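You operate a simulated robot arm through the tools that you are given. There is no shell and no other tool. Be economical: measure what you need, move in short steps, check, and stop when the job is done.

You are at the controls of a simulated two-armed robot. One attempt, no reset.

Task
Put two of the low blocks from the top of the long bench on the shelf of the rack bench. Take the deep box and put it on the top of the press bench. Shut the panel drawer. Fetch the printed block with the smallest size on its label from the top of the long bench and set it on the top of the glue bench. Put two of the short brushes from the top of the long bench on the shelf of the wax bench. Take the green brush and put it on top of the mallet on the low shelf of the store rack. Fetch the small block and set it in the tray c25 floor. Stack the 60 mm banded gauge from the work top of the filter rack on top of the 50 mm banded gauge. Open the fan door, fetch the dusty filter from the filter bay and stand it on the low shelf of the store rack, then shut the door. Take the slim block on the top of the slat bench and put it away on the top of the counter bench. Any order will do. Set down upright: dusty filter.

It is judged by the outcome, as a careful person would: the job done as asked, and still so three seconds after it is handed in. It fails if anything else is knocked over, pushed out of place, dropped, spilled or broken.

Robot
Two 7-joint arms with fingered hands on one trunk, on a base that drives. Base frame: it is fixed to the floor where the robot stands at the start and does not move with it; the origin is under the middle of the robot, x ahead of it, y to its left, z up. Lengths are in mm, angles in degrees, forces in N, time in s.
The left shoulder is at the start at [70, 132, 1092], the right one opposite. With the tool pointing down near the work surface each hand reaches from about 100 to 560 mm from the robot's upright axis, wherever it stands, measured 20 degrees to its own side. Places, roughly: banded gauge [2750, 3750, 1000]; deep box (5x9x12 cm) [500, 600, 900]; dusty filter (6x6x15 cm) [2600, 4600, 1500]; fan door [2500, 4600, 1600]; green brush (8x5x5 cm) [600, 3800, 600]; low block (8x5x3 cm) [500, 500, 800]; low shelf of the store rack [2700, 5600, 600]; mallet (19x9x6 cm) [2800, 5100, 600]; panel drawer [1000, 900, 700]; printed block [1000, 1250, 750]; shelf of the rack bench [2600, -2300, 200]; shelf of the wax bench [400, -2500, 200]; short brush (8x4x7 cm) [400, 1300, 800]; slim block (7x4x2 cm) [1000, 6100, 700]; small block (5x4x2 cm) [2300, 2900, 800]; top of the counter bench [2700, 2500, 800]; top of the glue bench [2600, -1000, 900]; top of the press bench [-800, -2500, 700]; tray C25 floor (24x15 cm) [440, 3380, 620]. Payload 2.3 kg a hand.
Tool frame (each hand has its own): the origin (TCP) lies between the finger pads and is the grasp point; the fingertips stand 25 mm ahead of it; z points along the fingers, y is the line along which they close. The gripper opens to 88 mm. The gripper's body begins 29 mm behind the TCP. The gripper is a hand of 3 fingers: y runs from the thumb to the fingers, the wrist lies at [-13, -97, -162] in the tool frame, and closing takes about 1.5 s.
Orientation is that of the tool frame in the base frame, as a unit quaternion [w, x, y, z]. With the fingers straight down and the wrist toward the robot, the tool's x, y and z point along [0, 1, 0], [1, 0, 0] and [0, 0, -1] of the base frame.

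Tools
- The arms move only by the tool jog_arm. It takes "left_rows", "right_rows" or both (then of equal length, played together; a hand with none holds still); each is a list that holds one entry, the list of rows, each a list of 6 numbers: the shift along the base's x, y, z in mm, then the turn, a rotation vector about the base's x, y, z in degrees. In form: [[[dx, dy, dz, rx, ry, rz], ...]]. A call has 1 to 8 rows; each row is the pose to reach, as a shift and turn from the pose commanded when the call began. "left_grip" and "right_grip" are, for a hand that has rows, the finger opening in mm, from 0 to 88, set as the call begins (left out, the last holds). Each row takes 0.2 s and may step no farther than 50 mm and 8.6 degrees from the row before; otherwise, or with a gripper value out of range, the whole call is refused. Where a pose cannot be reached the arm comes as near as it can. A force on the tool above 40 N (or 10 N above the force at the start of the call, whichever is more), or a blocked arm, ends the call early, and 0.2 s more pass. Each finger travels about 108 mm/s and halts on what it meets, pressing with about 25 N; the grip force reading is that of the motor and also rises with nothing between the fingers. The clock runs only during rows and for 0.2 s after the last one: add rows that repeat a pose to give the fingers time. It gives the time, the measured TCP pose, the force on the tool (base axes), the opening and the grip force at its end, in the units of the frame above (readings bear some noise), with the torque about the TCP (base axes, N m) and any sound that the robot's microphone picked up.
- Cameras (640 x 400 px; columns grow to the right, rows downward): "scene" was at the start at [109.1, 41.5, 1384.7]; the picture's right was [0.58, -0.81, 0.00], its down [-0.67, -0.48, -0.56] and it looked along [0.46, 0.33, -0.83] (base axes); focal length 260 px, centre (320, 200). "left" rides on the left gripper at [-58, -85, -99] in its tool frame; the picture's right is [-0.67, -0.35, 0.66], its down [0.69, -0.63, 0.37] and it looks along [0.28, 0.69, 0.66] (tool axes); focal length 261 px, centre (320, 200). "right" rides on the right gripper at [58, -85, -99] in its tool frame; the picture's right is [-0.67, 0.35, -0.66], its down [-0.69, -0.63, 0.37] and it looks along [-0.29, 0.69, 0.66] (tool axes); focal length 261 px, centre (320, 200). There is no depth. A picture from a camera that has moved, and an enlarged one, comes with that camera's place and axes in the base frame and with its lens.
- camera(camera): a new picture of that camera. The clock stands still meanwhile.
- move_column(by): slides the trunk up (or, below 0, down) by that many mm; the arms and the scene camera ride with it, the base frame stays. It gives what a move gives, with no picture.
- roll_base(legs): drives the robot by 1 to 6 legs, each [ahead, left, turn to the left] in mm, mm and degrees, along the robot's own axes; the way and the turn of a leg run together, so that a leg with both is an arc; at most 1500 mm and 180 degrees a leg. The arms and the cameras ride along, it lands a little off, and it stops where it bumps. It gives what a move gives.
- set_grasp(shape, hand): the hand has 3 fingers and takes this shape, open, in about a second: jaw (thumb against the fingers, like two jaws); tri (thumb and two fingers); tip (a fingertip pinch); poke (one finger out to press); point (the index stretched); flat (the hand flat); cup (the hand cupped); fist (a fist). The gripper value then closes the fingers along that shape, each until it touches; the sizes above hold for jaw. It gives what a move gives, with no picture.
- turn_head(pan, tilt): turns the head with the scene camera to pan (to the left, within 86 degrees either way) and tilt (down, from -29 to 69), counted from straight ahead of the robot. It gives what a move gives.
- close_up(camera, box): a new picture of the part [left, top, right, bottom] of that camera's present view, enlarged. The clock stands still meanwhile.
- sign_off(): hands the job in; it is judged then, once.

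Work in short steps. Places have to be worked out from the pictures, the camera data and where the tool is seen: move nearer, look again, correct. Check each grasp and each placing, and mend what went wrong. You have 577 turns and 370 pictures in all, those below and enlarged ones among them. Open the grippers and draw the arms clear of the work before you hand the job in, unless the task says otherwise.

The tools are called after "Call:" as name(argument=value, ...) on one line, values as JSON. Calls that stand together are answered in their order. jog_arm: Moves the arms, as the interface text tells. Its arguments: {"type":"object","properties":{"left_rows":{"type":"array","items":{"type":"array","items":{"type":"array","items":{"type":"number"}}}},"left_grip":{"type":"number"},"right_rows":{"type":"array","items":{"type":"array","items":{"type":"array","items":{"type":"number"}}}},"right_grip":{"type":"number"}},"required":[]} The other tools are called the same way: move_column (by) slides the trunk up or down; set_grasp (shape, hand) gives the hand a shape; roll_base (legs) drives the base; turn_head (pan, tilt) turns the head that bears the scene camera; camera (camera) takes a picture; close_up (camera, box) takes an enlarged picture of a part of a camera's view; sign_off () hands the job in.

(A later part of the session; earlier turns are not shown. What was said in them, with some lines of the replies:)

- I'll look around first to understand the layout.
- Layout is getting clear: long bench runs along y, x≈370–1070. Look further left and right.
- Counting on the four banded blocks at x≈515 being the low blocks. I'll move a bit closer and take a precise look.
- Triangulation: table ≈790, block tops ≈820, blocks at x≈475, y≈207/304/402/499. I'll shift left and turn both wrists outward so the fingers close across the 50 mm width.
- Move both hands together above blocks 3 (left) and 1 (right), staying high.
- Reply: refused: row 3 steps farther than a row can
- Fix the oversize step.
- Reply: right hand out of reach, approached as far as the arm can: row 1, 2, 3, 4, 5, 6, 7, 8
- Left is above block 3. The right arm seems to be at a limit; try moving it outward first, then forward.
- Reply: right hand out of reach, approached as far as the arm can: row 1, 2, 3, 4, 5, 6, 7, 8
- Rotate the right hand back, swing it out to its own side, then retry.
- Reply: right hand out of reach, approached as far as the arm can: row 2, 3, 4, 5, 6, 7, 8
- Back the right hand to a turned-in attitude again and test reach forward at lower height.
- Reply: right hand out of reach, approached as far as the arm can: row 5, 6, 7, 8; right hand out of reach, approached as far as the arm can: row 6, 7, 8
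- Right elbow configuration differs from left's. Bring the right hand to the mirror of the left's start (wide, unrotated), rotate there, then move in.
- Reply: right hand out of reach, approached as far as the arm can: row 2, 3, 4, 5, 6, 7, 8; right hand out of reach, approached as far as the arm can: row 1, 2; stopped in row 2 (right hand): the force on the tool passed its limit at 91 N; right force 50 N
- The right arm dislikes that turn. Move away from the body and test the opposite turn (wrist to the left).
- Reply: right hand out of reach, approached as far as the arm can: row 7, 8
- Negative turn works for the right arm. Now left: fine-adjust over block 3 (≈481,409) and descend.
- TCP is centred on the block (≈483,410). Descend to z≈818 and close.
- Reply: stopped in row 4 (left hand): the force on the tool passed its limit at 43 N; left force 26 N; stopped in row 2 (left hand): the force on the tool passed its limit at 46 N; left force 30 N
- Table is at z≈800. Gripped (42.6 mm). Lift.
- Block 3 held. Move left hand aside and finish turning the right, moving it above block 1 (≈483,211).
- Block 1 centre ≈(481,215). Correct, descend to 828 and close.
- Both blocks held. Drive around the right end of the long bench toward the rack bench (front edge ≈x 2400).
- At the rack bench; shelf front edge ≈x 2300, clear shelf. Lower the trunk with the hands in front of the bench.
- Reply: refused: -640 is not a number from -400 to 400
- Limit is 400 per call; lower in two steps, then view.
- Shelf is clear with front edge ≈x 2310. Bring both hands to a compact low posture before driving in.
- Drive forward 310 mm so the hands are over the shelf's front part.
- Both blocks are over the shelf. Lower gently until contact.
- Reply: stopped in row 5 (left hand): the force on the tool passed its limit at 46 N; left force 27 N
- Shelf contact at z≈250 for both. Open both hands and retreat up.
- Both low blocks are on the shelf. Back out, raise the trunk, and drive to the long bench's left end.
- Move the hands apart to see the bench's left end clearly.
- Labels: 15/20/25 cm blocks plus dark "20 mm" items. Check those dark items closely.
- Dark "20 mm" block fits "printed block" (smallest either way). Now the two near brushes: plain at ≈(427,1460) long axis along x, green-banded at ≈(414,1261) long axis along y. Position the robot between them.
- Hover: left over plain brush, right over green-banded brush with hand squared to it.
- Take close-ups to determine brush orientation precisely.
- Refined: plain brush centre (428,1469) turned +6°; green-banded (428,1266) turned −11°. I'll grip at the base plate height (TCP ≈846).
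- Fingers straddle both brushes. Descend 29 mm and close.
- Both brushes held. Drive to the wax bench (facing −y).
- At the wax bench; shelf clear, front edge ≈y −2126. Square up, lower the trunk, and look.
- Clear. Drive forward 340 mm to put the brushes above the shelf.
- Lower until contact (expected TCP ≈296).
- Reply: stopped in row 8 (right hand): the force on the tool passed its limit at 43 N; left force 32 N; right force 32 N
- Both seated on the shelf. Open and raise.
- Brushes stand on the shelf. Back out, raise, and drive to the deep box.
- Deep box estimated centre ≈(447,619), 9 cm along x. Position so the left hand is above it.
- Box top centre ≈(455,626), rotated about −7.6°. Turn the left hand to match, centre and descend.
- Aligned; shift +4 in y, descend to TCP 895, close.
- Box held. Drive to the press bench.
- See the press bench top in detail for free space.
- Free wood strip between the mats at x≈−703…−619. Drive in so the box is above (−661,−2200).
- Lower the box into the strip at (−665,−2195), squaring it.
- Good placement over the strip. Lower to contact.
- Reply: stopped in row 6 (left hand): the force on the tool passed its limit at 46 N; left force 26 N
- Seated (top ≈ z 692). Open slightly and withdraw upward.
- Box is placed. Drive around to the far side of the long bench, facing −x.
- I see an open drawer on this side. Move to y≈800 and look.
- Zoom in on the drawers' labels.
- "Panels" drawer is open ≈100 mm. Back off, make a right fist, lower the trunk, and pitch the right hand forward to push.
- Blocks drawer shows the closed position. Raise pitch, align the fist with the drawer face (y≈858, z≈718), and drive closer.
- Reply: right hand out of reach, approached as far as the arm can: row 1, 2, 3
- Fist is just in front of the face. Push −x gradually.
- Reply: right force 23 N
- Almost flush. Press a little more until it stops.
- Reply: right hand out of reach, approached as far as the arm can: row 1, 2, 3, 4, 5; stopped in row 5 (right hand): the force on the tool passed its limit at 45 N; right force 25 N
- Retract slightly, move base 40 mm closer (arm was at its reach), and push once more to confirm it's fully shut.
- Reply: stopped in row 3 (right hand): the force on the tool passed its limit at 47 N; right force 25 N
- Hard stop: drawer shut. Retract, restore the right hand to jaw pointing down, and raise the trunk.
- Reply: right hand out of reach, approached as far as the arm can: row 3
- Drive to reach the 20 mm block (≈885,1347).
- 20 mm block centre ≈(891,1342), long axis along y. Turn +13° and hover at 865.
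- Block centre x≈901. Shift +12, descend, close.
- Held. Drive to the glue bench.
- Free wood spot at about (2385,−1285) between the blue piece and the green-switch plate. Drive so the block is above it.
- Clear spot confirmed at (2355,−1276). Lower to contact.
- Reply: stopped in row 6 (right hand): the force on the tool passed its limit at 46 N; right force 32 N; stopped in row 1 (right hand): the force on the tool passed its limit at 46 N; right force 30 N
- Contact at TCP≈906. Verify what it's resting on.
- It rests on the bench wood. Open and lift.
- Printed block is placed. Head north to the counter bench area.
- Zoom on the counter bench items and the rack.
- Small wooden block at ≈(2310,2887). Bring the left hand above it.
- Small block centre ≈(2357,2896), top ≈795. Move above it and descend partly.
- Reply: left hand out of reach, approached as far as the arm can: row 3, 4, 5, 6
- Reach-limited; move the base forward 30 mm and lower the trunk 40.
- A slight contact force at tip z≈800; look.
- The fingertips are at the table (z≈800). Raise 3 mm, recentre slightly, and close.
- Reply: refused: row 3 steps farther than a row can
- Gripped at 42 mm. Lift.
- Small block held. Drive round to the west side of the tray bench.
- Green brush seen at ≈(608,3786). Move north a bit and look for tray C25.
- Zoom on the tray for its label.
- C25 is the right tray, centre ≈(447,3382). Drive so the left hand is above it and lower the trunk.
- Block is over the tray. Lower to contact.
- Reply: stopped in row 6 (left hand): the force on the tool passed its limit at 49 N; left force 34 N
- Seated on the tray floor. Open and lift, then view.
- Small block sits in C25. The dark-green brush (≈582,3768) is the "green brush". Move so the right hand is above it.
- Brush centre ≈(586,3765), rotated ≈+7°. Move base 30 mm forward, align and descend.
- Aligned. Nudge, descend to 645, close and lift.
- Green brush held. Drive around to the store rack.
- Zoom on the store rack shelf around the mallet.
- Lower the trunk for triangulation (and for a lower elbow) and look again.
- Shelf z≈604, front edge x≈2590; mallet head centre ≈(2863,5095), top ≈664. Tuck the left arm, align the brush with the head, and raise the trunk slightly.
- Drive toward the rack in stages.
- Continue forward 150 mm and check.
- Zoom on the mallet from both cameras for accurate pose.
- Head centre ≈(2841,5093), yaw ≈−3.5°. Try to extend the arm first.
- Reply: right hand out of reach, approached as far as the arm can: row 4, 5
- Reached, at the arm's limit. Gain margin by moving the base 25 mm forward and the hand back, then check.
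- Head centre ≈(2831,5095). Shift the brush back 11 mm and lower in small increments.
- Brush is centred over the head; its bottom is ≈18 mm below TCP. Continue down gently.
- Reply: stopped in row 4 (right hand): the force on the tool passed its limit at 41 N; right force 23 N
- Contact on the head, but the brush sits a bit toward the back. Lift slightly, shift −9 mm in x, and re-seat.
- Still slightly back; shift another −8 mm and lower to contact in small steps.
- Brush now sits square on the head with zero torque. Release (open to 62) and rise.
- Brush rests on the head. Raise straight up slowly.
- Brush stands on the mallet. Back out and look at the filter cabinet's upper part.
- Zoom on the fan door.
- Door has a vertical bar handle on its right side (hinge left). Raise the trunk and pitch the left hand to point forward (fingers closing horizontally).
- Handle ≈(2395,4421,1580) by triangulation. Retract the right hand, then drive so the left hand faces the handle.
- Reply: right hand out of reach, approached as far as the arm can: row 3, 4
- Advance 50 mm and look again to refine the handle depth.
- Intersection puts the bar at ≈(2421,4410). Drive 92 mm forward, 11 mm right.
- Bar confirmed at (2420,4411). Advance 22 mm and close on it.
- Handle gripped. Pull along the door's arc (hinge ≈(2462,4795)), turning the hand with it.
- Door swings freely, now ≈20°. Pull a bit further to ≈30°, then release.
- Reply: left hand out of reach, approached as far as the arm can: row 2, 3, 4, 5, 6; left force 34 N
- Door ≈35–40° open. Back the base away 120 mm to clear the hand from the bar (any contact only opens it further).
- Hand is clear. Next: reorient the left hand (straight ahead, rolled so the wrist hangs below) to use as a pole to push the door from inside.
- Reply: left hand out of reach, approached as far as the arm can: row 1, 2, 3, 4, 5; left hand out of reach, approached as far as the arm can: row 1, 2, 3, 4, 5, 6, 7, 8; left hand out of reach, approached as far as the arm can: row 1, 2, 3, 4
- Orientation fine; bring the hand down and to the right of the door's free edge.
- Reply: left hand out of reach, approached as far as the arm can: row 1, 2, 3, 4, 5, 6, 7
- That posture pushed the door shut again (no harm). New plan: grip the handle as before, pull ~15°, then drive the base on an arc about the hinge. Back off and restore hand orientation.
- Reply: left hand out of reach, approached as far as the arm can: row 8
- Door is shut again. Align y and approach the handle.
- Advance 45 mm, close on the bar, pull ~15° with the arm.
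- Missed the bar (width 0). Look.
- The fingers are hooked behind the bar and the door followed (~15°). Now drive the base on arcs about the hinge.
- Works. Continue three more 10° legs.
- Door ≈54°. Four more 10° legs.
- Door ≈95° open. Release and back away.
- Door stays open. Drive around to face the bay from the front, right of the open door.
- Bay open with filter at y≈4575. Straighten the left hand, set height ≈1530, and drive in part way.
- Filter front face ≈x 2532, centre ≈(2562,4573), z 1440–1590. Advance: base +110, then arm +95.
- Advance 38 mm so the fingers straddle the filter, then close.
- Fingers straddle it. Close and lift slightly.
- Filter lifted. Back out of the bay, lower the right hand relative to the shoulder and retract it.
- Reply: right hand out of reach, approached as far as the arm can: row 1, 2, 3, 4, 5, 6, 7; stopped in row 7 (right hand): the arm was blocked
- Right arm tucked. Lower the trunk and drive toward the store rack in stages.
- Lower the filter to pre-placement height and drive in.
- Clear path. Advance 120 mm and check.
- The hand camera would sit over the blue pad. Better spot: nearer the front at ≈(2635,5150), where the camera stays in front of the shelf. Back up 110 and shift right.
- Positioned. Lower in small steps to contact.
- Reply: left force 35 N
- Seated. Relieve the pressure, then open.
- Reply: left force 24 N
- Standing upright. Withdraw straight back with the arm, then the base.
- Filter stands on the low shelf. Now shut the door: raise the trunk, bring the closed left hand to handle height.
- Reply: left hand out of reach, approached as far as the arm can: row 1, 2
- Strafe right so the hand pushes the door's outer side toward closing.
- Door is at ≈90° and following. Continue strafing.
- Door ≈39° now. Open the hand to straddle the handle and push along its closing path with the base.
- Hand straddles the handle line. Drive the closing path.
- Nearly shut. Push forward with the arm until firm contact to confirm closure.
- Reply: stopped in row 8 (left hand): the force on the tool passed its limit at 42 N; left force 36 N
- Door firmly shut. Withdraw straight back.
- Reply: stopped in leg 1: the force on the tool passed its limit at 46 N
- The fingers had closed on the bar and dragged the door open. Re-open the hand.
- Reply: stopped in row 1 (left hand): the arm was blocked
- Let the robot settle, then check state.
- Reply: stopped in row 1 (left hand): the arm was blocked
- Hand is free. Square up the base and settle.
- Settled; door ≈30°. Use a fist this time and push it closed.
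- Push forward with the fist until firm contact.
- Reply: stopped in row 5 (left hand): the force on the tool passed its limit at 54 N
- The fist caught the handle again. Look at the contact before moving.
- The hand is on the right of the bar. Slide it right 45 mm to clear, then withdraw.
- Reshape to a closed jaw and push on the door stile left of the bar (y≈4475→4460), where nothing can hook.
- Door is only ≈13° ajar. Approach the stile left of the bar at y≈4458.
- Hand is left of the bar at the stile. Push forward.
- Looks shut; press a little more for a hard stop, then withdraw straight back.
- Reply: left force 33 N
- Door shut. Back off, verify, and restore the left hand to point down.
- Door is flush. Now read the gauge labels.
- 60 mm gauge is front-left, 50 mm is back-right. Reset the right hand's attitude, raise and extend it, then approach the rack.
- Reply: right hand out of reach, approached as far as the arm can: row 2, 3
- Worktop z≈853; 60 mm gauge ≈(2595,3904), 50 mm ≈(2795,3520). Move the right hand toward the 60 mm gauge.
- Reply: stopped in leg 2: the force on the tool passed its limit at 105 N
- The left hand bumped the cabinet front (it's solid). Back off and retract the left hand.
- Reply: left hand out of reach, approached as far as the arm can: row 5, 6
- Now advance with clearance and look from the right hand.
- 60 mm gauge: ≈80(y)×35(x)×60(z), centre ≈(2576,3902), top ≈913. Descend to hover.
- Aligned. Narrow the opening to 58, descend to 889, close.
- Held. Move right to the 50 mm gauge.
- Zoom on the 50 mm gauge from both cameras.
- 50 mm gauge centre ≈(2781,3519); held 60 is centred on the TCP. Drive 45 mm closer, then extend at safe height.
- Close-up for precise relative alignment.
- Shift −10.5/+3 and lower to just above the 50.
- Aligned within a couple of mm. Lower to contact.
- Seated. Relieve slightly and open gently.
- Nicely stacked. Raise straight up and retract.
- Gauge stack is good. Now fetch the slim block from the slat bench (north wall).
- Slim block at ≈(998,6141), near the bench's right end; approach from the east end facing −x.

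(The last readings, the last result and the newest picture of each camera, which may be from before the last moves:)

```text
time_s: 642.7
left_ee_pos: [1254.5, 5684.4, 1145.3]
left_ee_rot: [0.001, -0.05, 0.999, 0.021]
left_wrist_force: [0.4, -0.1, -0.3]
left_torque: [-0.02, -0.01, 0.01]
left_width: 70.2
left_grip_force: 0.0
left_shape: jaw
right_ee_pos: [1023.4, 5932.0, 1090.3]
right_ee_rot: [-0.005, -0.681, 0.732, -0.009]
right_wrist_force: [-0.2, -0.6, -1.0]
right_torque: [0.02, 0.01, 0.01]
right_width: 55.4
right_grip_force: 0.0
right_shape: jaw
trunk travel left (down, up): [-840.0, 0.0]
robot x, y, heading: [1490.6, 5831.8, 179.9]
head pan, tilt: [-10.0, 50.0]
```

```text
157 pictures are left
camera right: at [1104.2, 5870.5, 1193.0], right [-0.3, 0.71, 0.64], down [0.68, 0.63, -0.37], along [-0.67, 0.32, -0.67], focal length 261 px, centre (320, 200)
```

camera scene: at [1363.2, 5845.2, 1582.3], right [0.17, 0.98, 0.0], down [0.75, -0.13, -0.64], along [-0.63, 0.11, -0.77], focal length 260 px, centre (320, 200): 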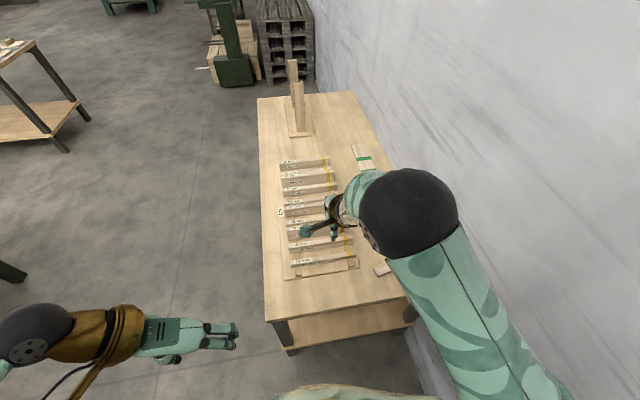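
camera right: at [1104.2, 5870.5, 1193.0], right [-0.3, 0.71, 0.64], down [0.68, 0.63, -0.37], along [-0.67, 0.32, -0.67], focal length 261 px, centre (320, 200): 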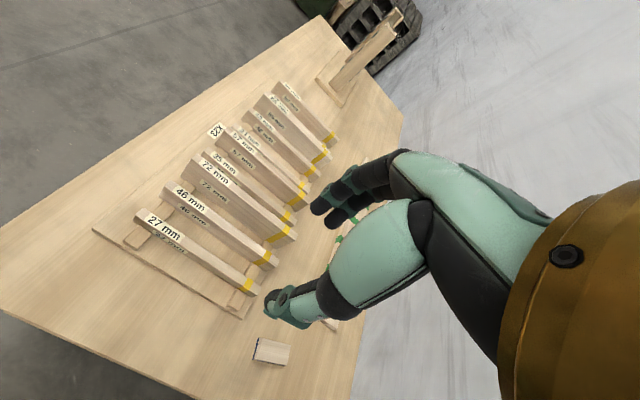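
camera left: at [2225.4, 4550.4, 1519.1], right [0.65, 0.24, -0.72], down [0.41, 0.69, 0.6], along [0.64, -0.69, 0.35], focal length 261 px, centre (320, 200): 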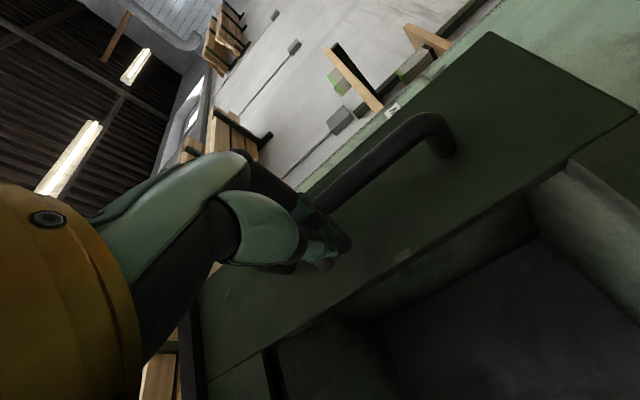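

Slim block ≈(1003,6129), long axis ≈+12° off y. Strafe, lower the trunk, and align the right hand.

Call:
roll_base(legs=[[0, -192, 0]])

Call:
move_column(by=-260)

Call:
jog_arm(right_rows=[[[-8, 0, 0, 0, 0, 8], [-16, 0, 0, 0, 0, 16], [-16, 0, -10, 0, 0, 16], [-16, 0, -20, 0, 0, 16]]], right_grip=70)

Call:
camera(camera="right")

```text
time_s: 644.2
left_ee_pos: [1254.2, 5873.4, 1144.8]
left_ee_rot: [0.001, -0.05, 0.998, 0.023]
left_wrist_force: [0.5, 0.6, -0.4]
left_torque: [0.04, 0.03, 0.03]
left_width: 70.2
left_grip_force: 0.0
left_shape: jaw
right_ee_pos: [1023.7, 6122.6, 1091.2]
right_ee_rot: [-0.003, -0.681, 0.733, -0.008]
right_wrist_force: [0.3, -0.8, 0.0]
right_torque: [-0.01, 0.01, 0.0]
right_width: 55.5
right_grip_force: 0.0
right_shape: jaw
trunk travel left (down, up): [-840.0, 0.0]
robot x, y, heading: [1487.5, 6025.8, 179.7]
head pan, tilt: [-10.0, 50.0]
```

```text
time_s: 646.9
left_ee_pos: [1253.1, 5875.9, 884.8]
left_ee_rot: [0.001, -0.049, 0.999, 0.021]
left_wrist_force: [-0.5, -0.3, -1.3]
left_torque: [0.01, -0.03, 0.01]
left_width: 70.3
left_grip_force: 0.0
left_shape: jaw
right_ee_pos: [1023.9, 6126.0, 830.9]
right_ee_rot: [-0.004, -0.681, 0.732, -0.008]
right_wrist_force: [0.0, -0.3, 0.2]
right_torque: [-0.02, 0.0, 0.03]
right_width: 55.7
right_grip_force: 0.1
right_shape: jaw
trunk travel left (down, up): [-580.0, 260.0]
robot x, y, heading: [1487.3, 6025.1, 179.9]
head pan, tilt: [-10.0, 50.0]
```

```text
time_s: 647.9
left_ee_pos: [1253.2, 5877.2, 885.3]
left_ee_rot: [0.001, -0.05, 0.999, 0.021]
left_wrist_force: [-0.8, 0.3, 0.4]
left_torque: [-0.02, 0.03, -0.02]
left_width: 69.9
left_grip_force: 0.1
left_shape: jaw
right_ee_pos: [1007.1, 6128.0, 809.2]
right_ee_rot: [0.003, 0.776, -0.63, 0.01]
right_wrist_force: [0.7, 0.0, 0.3]
right_torque: [-0.04, 0.0, 0.0]
right_width: 69.5
right_grip_force: 0.0
right_shape: jaw
trunk travel left (down, up): [-580.0, 260.0]
robot x, y, heading: [1489.9, 6025.0, 179.6]
head pan, tilt: [-10.0, 50.0]
```

```text
156 pictures are left
camera right: at [1102.0, 6088.6, 912.3], right [-0.49, 0.59, 0.64], down [0.48, 0.79, -0.37], along [-0.73, 0.13, -0.67], focal length 261 px, centre (320, 200)
```

right: 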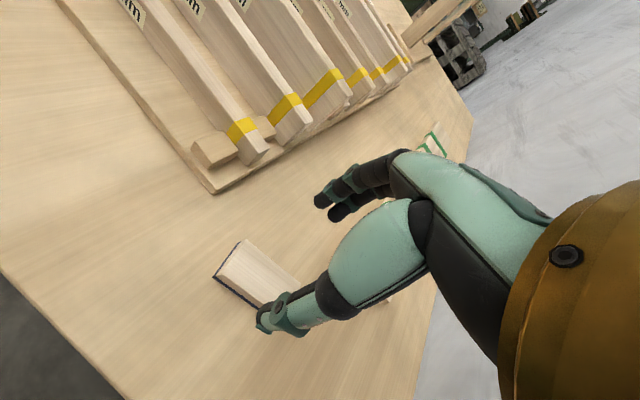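

Shift +12 in y and descend gently until the fingertips find the bench.

Call:
jog_arm(right_rows=[[[2, 6, -20, 0, 0, 0], [2, 12, -40, 0, 0, 0], [2, 12, -55, 0, 0, 0], [2, 12, -65, 0, 0, 0], [2, 12, -72, 0, 0, 0], [2, 12, -79, 0, 0, 0], [2, 12, -86, 0, 0, 0], [2, 12, -92, 0, 0, 0]]])

Call:
camera(camera="right")

```text
time_s: 649.7
left_ee_pos: [1258.3, 5875.2, 887.0]
left_ee_rot: [-0.002, -0.049, 0.999, 0.022]
left_wrist_force: [-0.9, 0.0, 1.0]
left_torque: [-0.01, 0.02, -0.02]
left_width: 70.2
left_grip_force: 0.1
left_shape: jaw
right_ee_pos: [1010.3, 6138.0, 724.8]
right_ee_rot: [0.008, 0.776, -0.631, 0.003]
right_wrist_force: [-5.2, 1.7, 31.5]
right_torque: [0.21, -0.42, -0.09]
right_width: 69.3
right_grip_force: 0.1
right_shape: jaw
trunk travel left (down, up): [-580.0, 260.0]
robot x, y, heading: [1487.2, 6022.2, 179.8]
head pan, tilt: [-10.0, 50.0]
```

```text
155 pictures are left
camera right: at [1107.0, 6099.0, 825.8], right [-0.48, 0.59, 0.65], down [0.47, 0.79, -0.38], along [-0.74, 0.13, -0.66], focal length 261 px, centre (320, 200)
```

right: 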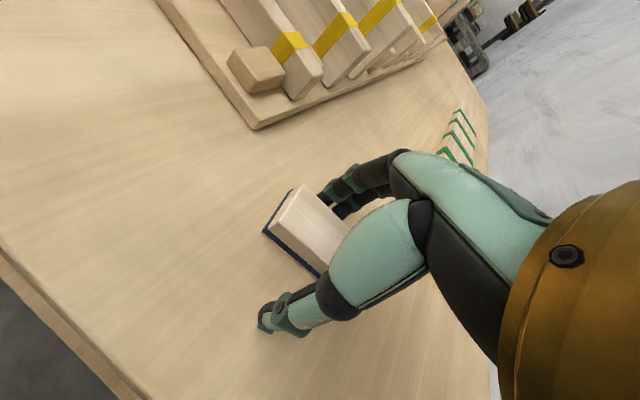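

Raise 3 mm and close.

Call:
jog_arm(right_rows=[[[-2, 0, 5, 0, 0, 0], [-2, 0, 5, 0, 0, 0]]])

Call:
jog_arm(right_rows=[[[0, 0, 0, 0, 0, 0], [0, 0, 0, 0, 0, 0], [0, 0, 0, 0, 0, 0], [0, 0, 0, 0, 0, 0]]], right_grip=5)

Call:
jog_arm(right_rows=[[[0, 0, 15, 0, 0, 0], [0, 0, 50, 0, 0, 0], [0, 0, 95, 0, 0, 0], [0, 0, 130, 0, 0, 0]]])

Call:
camera(camera="right")

```text
time_s: 650.3
left_ee_pos: [1257.0, 5876.7, 886.4]
left_ee_rot: [-0.001, -0.049, 0.999, 0.022]
left_wrist_force: [0.5, -0.4, -0.4]
left_torque: [0.01, 0.02, 0.0]
left_width: 70.0
left_grip_force: 0.0
left_shape: jaw
right_ee_pos: [1010.9, 6137.0, 724.5]
right_ee_rot: [0.003, 0.776, -0.63, 0.008]
right_wrist_force: [1.2, 0.7, 14.4]
right_torque: [-0.03, 0.61, 0.02]
right_width: 69.5
right_grip_force: 0.0
right_shape: jaw
trunk travel left (down, up): [-580.0, 260.0]
robot x, y, heading: [1489.5, 6025.5, 179.9]
head pan, tilt: [-10.0, 50.0]
```

```text
time_s: 651.3
left_ee_pos: [1255.4, 5877.2, 886.0]
left_ee_rot: [0.0, -0.049, 0.999, 0.022]
left_wrist_force: [0.3, 0.1, 0.1]
left_torque: [-0.04, -0.02, -0.03]
left_width: 70.1
left_grip_force: 0.1
left_shape: jaw
right_ee_pos: [1010.4, 6137.4, 725.3]
right_ee_rot: [0.004, 0.776, -0.631, 0.007]
right_wrist_force: [-4.9, -1.0, 17.9]
right_torque: [-0.18, 0.59, -0.01]
right_width: 34.1
right_grip_force: 25.0
right_shape: jaw
trunk travel left (down, up): [-580.0, 260.0]
robot x, y, heading: [1489.5, 6024.7, 179.8]
head pan, tilt: [-10.0, 50.0]
```

```text
time_s: 652.3
left_ee_pos: [1253.9, 5877.3, 885.6]
left_ee_rot: [0.001, -0.05, 0.999, 0.022]
left_wrist_force: [0.1, -0.9, 0.1]
left_torque: [0.02, -0.03, -0.01]
left_width: 69.8
left_grip_force: 0.0
left_shape: jaw
right_ee_pos: [1008.0, 6137.8, 855.1]
right_ee_rot: [0.003, 0.777, -0.63, 0.01]
right_wrist_force: [0.1, -1.1, -0.6]
right_torque: [0.03, 0.02, 0.07]
right_width: 32.8
right_grip_force: 24.5
right_shape: jaw
trunk travel left (down, up): [-580.0, 260.0]
robot x, y, heading: [1485.3, 6026.1, 179.8]
head pan, tilt: [-10.0, 50.0]
```

```text
154 pictures are left
camera right: at [1103.4, 6100.8, 958.3], right [-0.49, 0.59, 0.64], down [0.48, 0.79, -0.37], along [-0.73, 0.13, -0.67], focal length 261 px, centre (320, 200)
```

right: 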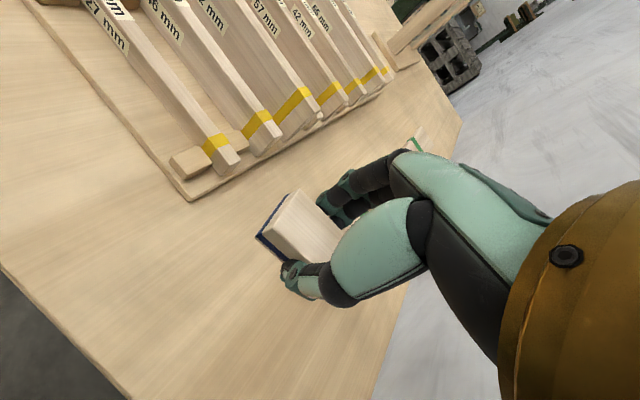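

Slim block held. Drive to the counter bench.

Call:
roll_base(legs=[[0, 1000, 0], [-100, 0, 0], [0, 0, -180], [0, -1000, 0], [0, -1030, 0]])

Call:
move_column(by=100)

Call:
turn_head(pan=-5, tilt=40)

Call:
camera(camera="scene")

```text
time_s: 675.2
left_ee_pos: [1929.1, 3138.4, 885.8]
left_ee_rot: [0.022, 0.997, 0.074, 0.0]
left_wrist_force: [-0.1, 0.9, 0.1]
left_torque: [-0.01, -0.03, 0.0]
left_width: 69.9
left_grip_force: 0.0
left_shape: jaw
right_ee_pos: [2188.8, 2888.4, 854.4]
right_ee_rot: [-0.009, 0.612, 0.791, 0.002]
right_wrist_force: [-0.1, 0.0, -1.6]
right_torque: [-0.03, -0.02, 0.01]
right_width: 32.6
right_grip_force: 25.1
right_shape: jaw
trunk travel left (down, up): [-580.0, 260.0]
robot x, y, heading: [1703.5, 2979.7, 2.8]
head pan, tilt: [-10.0, 50.0]
```

```text
time_s: 676.5
left_ee_pos: [1929.2, 3138.8, 985.2]
left_ee_rot: [0.021, 0.997, 0.075, -0.001]
left_wrist_force: [0.3, -0.6, -0.6]
left_torque: [-0.01, 0.01, 0.0]
left_width: 70.0
left_grip_force: 0.0
left_shape: jaw
right_ee_pos: [2188.3, 2888.2, 954.9]
right_ee_rot: [-0.009, 0.611, 0.792, 0.002]
right_wrist_force: [-0.3, 0.4, 0.0]
right_torque: [0.01, 0.0, 0.0]
right_width: 32.4
right_grip_force: 24.6
right_shape: jaw
trunk travel left (down, up): [-680.0, 160.0]
robot x, y, heading: [1704.2, 2979.9, 2.8]
head pan, tilt: [-10.0, 50.0]
```

```text
time_s: 677.2
left_ee_pos: [1928.6, 3139.0, 985.5]
left_ee_rot: [0.021, 0.997, 0.075, 0.0]
left_wrist_force: [0.8, 0.0, 0.0]
left_torque: [-0.04, -0.02, 0.0]
left_width: 69.8
left_grip_force: 0.0
left_shape: jaw
right_ee_pos: [2188.2, 2888.4, 955.6]
right_ee_rot: [-0.009, 0.611, 0.792, 0.003]
right_wrist_force: [-0.3, -0.2, -0.9]
right_torque: [-0.02, -0.01, 0.02]
right_width: 32.1
right_grip_force: 25.1
right_shape: jaw
trunk travel left (down, up): [-680.0, 160.0]
robot x, y, heading: [1703.1, 2978.8, 3.0]
head pan, tilt: [-5.0, 40.0]
```

```text
153 pictures are left
camera scene: at [1838.2, 2978.4, 1436.3], right [-0.04, -1.0, 0.0], down [-0.64, 0.03, -0.77], along [0.76, -0.03, -0.64], focal length 260 px, centre (320, 200)
```

scene: 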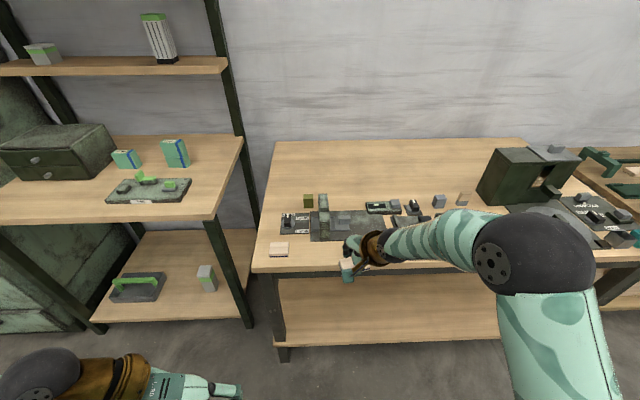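

There's another wooden block at the left front corner; inspect it.

Call:
close_up(camera="scene", box=[250, 180, 450, 280])

```text
3.20 times, centred on (350, 230) of scene
camera zoom: at [1838.2, 2978.4, 1436.3], right [-0.04, -1.0, 0.0], down [-0.64, 0.03, -0.77], along [0.76, -0.03, -0.64], focal length 832 px, centre (224, 104)
```

zoom: 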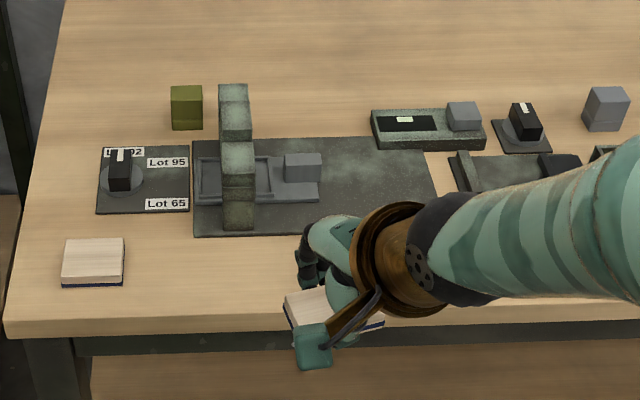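

The block I took matches the small block's stated place; leave this other one. Place the slim block in the free front spot near (2343,2892).

Call:
roll_base(legs=[[0, 27, -2.9], [155, 0, 0]])

Call:
jog_arm(right_rows=[[[0, 0, -15, 0, 0, -6], [0, 0, -30, 0, 0, -12], [0, 0, -50, 0, 0, -12], [0, 0, -50, 0, 0, -12]]])

Call:
camera(camera="right")

Call:
camera(camera="scene")

```text
time_s: 679.1
left_ee_pos: [2089.1, 3151.7, 986.3]
left_ee_rot: [0.022, 0.999, 0.047, -0.001]
left_wrist_force: [-0.2, -0.7, -0.3]
left_torque: [0.0, 0.02, 0.01]
left_width: 70.0
left_grip_force: 0.2
left_shape: jaw
right_ee_pos: [2335.0, 2889.0, 956.8]
right_ee_rot: [-0.009, 0.632, 0.775, 0.003]
right_wrist_force: [0.3, -0.7, -0.6]
right_torque: [0.02, 0.05, 0.03]
right_width: 32.5
right_grip_force: 25.2
right_shape: jaw
trunk travel left (down, up): [-680.0, 160.0]
robot x, y, heading: [1857.3, 3004.2, -0.2]
head pan, tilt: [-5.0, 40.0]
```

```text
time_s: 680.1
left_ee_pos: [2090.7, 3152.3, 985.2]
left_ee_rot: [0.021, 0.999, 0.047, 0.0]
left_wrist_force: [0.0, -0.5, -0.5]
left_torque: [-0.01, 0.01, -0.01]
left_width: 70.0
left_grip_force: 0.0
left_shape: jaw
right_ee_pos: [2335.1, 2889.9, 905.5]
right_ee_rot: [-0.008, 0.709, 0.705, 0.004]
right_wrist_force: [-0.3, 1.2, -0.1]
right_torque: [0.02, 0.02, -0.01]
right_width: 32.1
right_grip_force: 24.4
right_shape: jaw
trunk travel left (down, up): [-680.0, 160.0]
robot x, y, heading: [1852.4, 3007.3, -0.4]
head pan, tilt: [-5.0, 40.0]
```

```text
151 pictures are left
camera right: at [2252.1, 2946.7, 1007.8], right [0.35, -0.68, 0.64], down [-0.64, -0.67, -0.37], along [0.69, -0.28, -0.67], focal length 261 px, centre (320, 200)
```

right: 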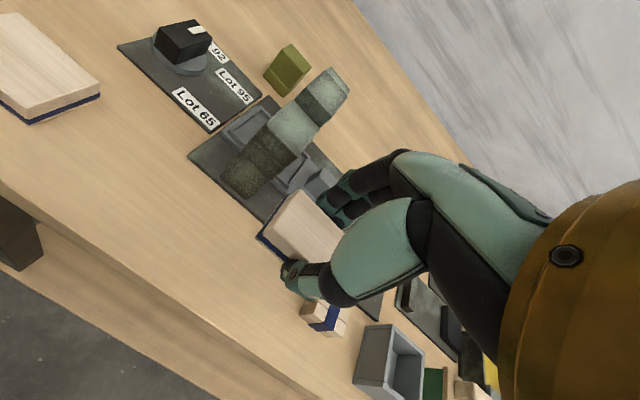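

```text
150 pictures are left
camera scene: at [1991.3, 2997.4, 1436.4], right [-0.09, -1.0, 0.0], down [-0.64, 0.06, -0.77], along [0.76, -0.07, -0.64], focal length 260 px, centre (320, 200)
```

scene: 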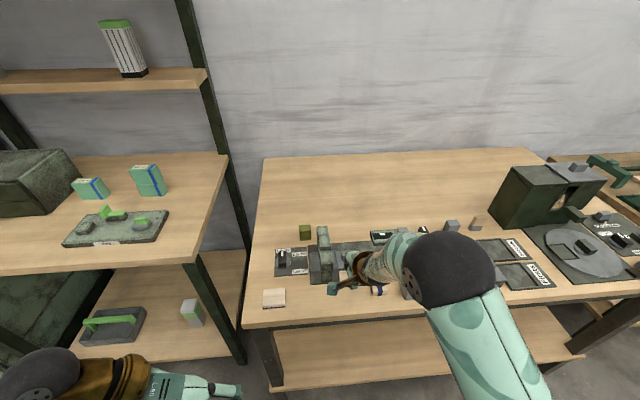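

Clear. Lower onto the bench at ≈(2340,2895).

Call:
jog_arm(right_rows=[[[5, 5, -30, 0, 0, 0], [5, 5, -55, 0, 0, 0], [5, 5, -68, 0, 0, 0], [5, 5, -75, 0, 0, 0], [5, 5, -80, 0, 0, 0], [5, 5, -84, 0, 0, 0]]])

Call:
camera(camera="right")

```text
time_s: 681.5
left_ee_pos: [2088.5, 3152.7, 986.3]
left_ee_rot: [0.021, 0.999, 0.047, 0.002]
left_wrist_force: [0.3, -0.1, -0.2]
left_torque: [0.01, -0.02, -0.04]
left_width: 70.0
left_grip_force: 0.1
left_shape: jaw
right_ee_pos: [2341.6, 2895.4, 825.4]
right_ee_rot: [-0.005, 0.709, 0.705, 0.007]
right_wrist_force: [3.5, -2.2, 19.5]
right_torque: [0.0, -0.45, -0.02]
right_width: 32.6
right_grip_force: 24.8
right_shape: jaw
trunk travel left (down, up): [-680.0, 160.0]
robot x, y, heading: [1856.6, 3005.1, -0.2]
head pan, tilt: [-5.0, 40.0]
```

```text
149 pictures are left
camera right: at [2257.8, 2951.4, 926.8], right [0.34, -0.68, 0.65], down [-0.63, -0.67, -0.38], along [0.7, -0.28, -0.66], focal length 261 px, centre (320, 200)
```

right: 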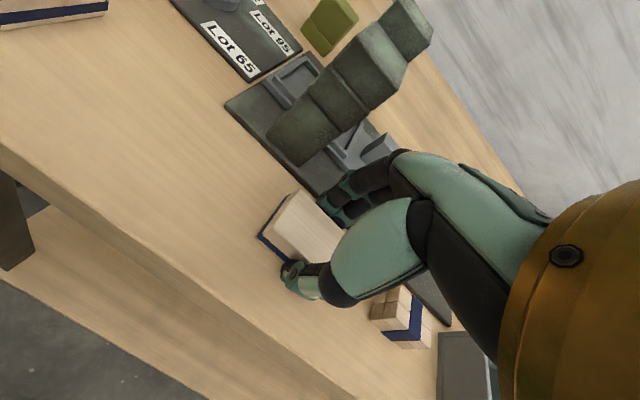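

Seated. Open modestly and rise.

Call:
jog_arm(right_rows=[[[0, 0, 2, 0, 0, 0], [0, 0, 2, 0, 0, 0], [0, 0, 2, 0, 0, 0], [0, 0, 20, 0, 0, 0], [0, 0, 60, 0, 0, 0], [0, 0, 105, 0, 0, 0], [0, 0, 140, 0, 0, 0]]], right_grip=54)

Call:
camera(camera="right")

```text
time_s: 683.1
left_ee_pos: [2091.6, 3152.3, 985.2]
left_ee_rot: [0.023, 0.999, 0.048, -0.002]
left_wrist_force: [-0.3, -1.4, -0.1]
left_torque: [0.03, 0.0, 0.02]
left_width: 70.1
left_grip_force: 0.1
left_shape: jaw
right_ee_pos: [2338.9, 2894.9, 963.0]
right_ee_rot: [-0.01, 0.71, 0.704, 0.004]
right_wrist_force: [0.1, -1.0, 0.5]
right_torque: [0.02, 0.02, -0.01]
right_width: 53.6
right_grip_force: 0.0
right_shape: jaw
trunk travel left (down, up): [-680.0, 160.0]
robot x, y, heading: [1854.8, 3007.7, -0.2]
head pan, tilt: [-5.0, 40.0]
```

```text
148 pictures are left
camera right: at [2257.0, 2951.1, 1065.0], right [0.35, -0.68, 0.64], down [-0.64, -0.68, -0.37], along [0.69, -0.28, -0.67], focal length 261 px, centre (320, 200)
```

right: 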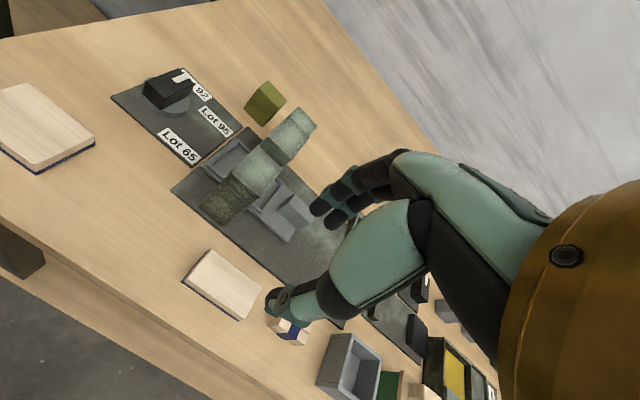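

Close-up to compare the two blocks.

Call:
roll_base(legs=[[-250, 0, 0.2]])

Call:
close_up(camera="scene", box=[230, 180, 400, 290])

```text
time_s: 684.9
left_ee_pos: [1840.5, 3153.4, 984.2]
left_ee_rot: [0.021, 0.999, 0.049, -0.002]
left_wrist_force: [0.2, -0.3, -0.3]
left_torque: [-0.01, -0.01, 0.02]
left_width: 70.0
left_grip_force: 0.0
left_shape: jaw
right_ee_pos: [2089.2, 2896.9, 961.9]
right_ee_rot: [-0.009, 0.708, 0.706, 0.003]
right_wrist_force: [0.3, -0.1, -0.1]
right_torque: [0.01, 0.01, -0.01]
right_width: 53.5
right_grip_force: 0.1
right_shape: jaw
trunk travel left (down, up): [-680.0, 160.0]
robot x, y, heading: [1603.9, 3007.3, 0.1]
head pan, tilt: [-5.0, 40.0]
```

```text
3.64 times, centred on (315, 235) of scene
camera zoom: at [1741.4, 2998.6, 1436.2], right [-0.09, -1.0, 0.0], down [-0.64, 0.06, -0.77], along [0.76, -0.07, -0.64], focal length 945 px, centre (338, 73)
```

zoom: 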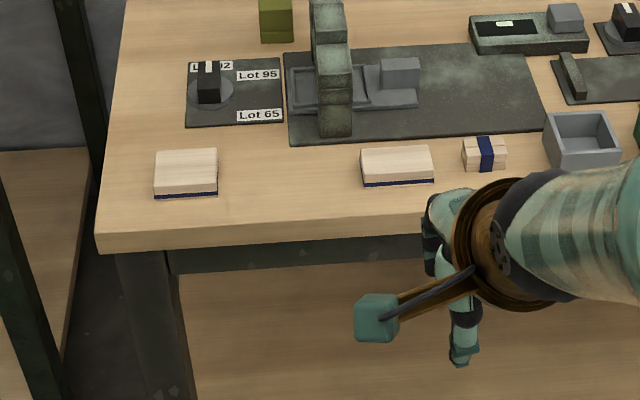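

The left block is clearly larger (≈6×4.5 cm), so the correct one was taken. Final check: look at the cabinet door and store rack from here.

Call:
turn_head(pan=60, tilt=8)

Call:
camera(camera="scene")

Call:
close_up(camera="scene", box=[200, 80, 440, 300])

```text
time_s: 686.3
left_ee_pos: [1837.8, 3153.9, 984.8]
left_ee_rot: [0.021, 0.999, 0.049, -0.001]
left_wrist_force: [0.1, 0.0, 0.4]
left_torque: [0.01, 0.0, 0.01]
left_width: 69.9
left_grip_force: 0.1
left_shape: jaw
right_ee_pos: [2089.3, 2896.4, 962.1]
right_ee_rot: [-0.008, 0.708, 0.706, 0.003]
right_wrist_force: [-0.2, 0.1, 0.0]
right_torque: [0.02, 0.01, 0.02]
right_width: 54.0
right_grip_force: 0.1
right_shape: jaw
trunk travel left (down, up): [-680.0, 160.0]
robot x, y, heading: [1602.8, 3008.3, -0.2]
head pan, tilt: [60.0, 8.0]
```

```text
146 pictures are left
camera scene: at [1701.5, 3086.3, 1487.3], right [0.86, -0.5, 0.0], down [-0.07, -0.12, -0.99], along [0.5, 0.86, -0.14], focal length 260 px, centre (320, 200)
```

scene: 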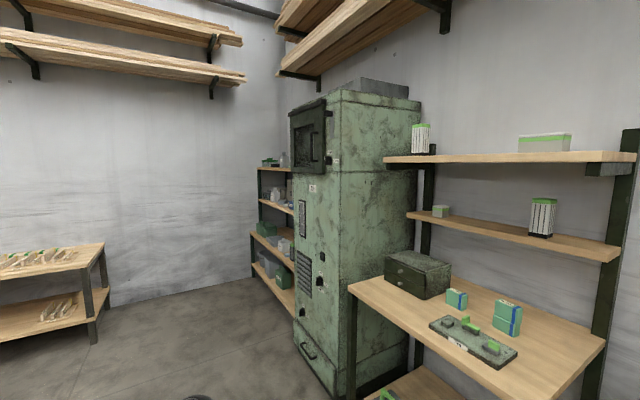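

```text
1.82 times, centred on (320, 190) of scene
camera zoom: at [1701.5, 3086.3, 1487.3], right [0.86, -0.5, 0.0], down [-0.07, -0.12, -0.99], along [0.5, 0.86, -0.14], focal length 472 px, centre (320, 218)
```

zoom: 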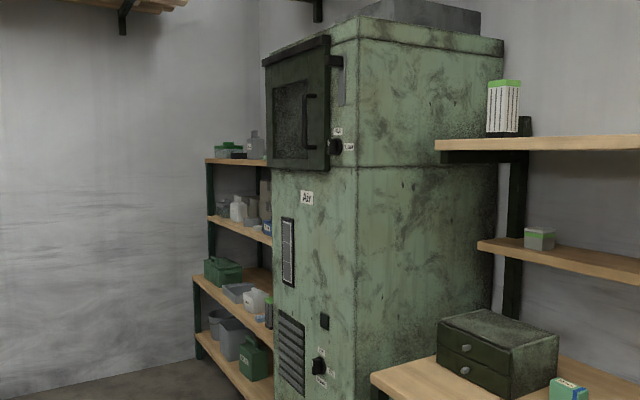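

All the jobs are done, both hands are open and the arms are clear of the benches. Handing in.

Call:
sign_off()

```text
The job is handed in.
```

I finished and handed in all ten jobs. On the last pictures everything sat where it was asked: the dusty filter stands upright on the low shelf and the fan door is shut.

- **Fan door:** it caught on the hand twice while I was shutting it and swung open again. I pushed it shut the last time until it would go no further.
- **Cabinet:** my left hand bumped the front of the filter cabinet once, at about 105 N. Nothing looked moved in the pictures afterwards.
- **Printed block:** I took the dark one labelled "20 mm". The wooden blocks on the long bench are labelled 15, 20 and 25 cm, so 20 mm is the smallest.
- **Small block:** there is another plain wooden block on the counter bench. It looks bigger (about 6 × 4.5 cm) and is further from the place you gave, so I left it.
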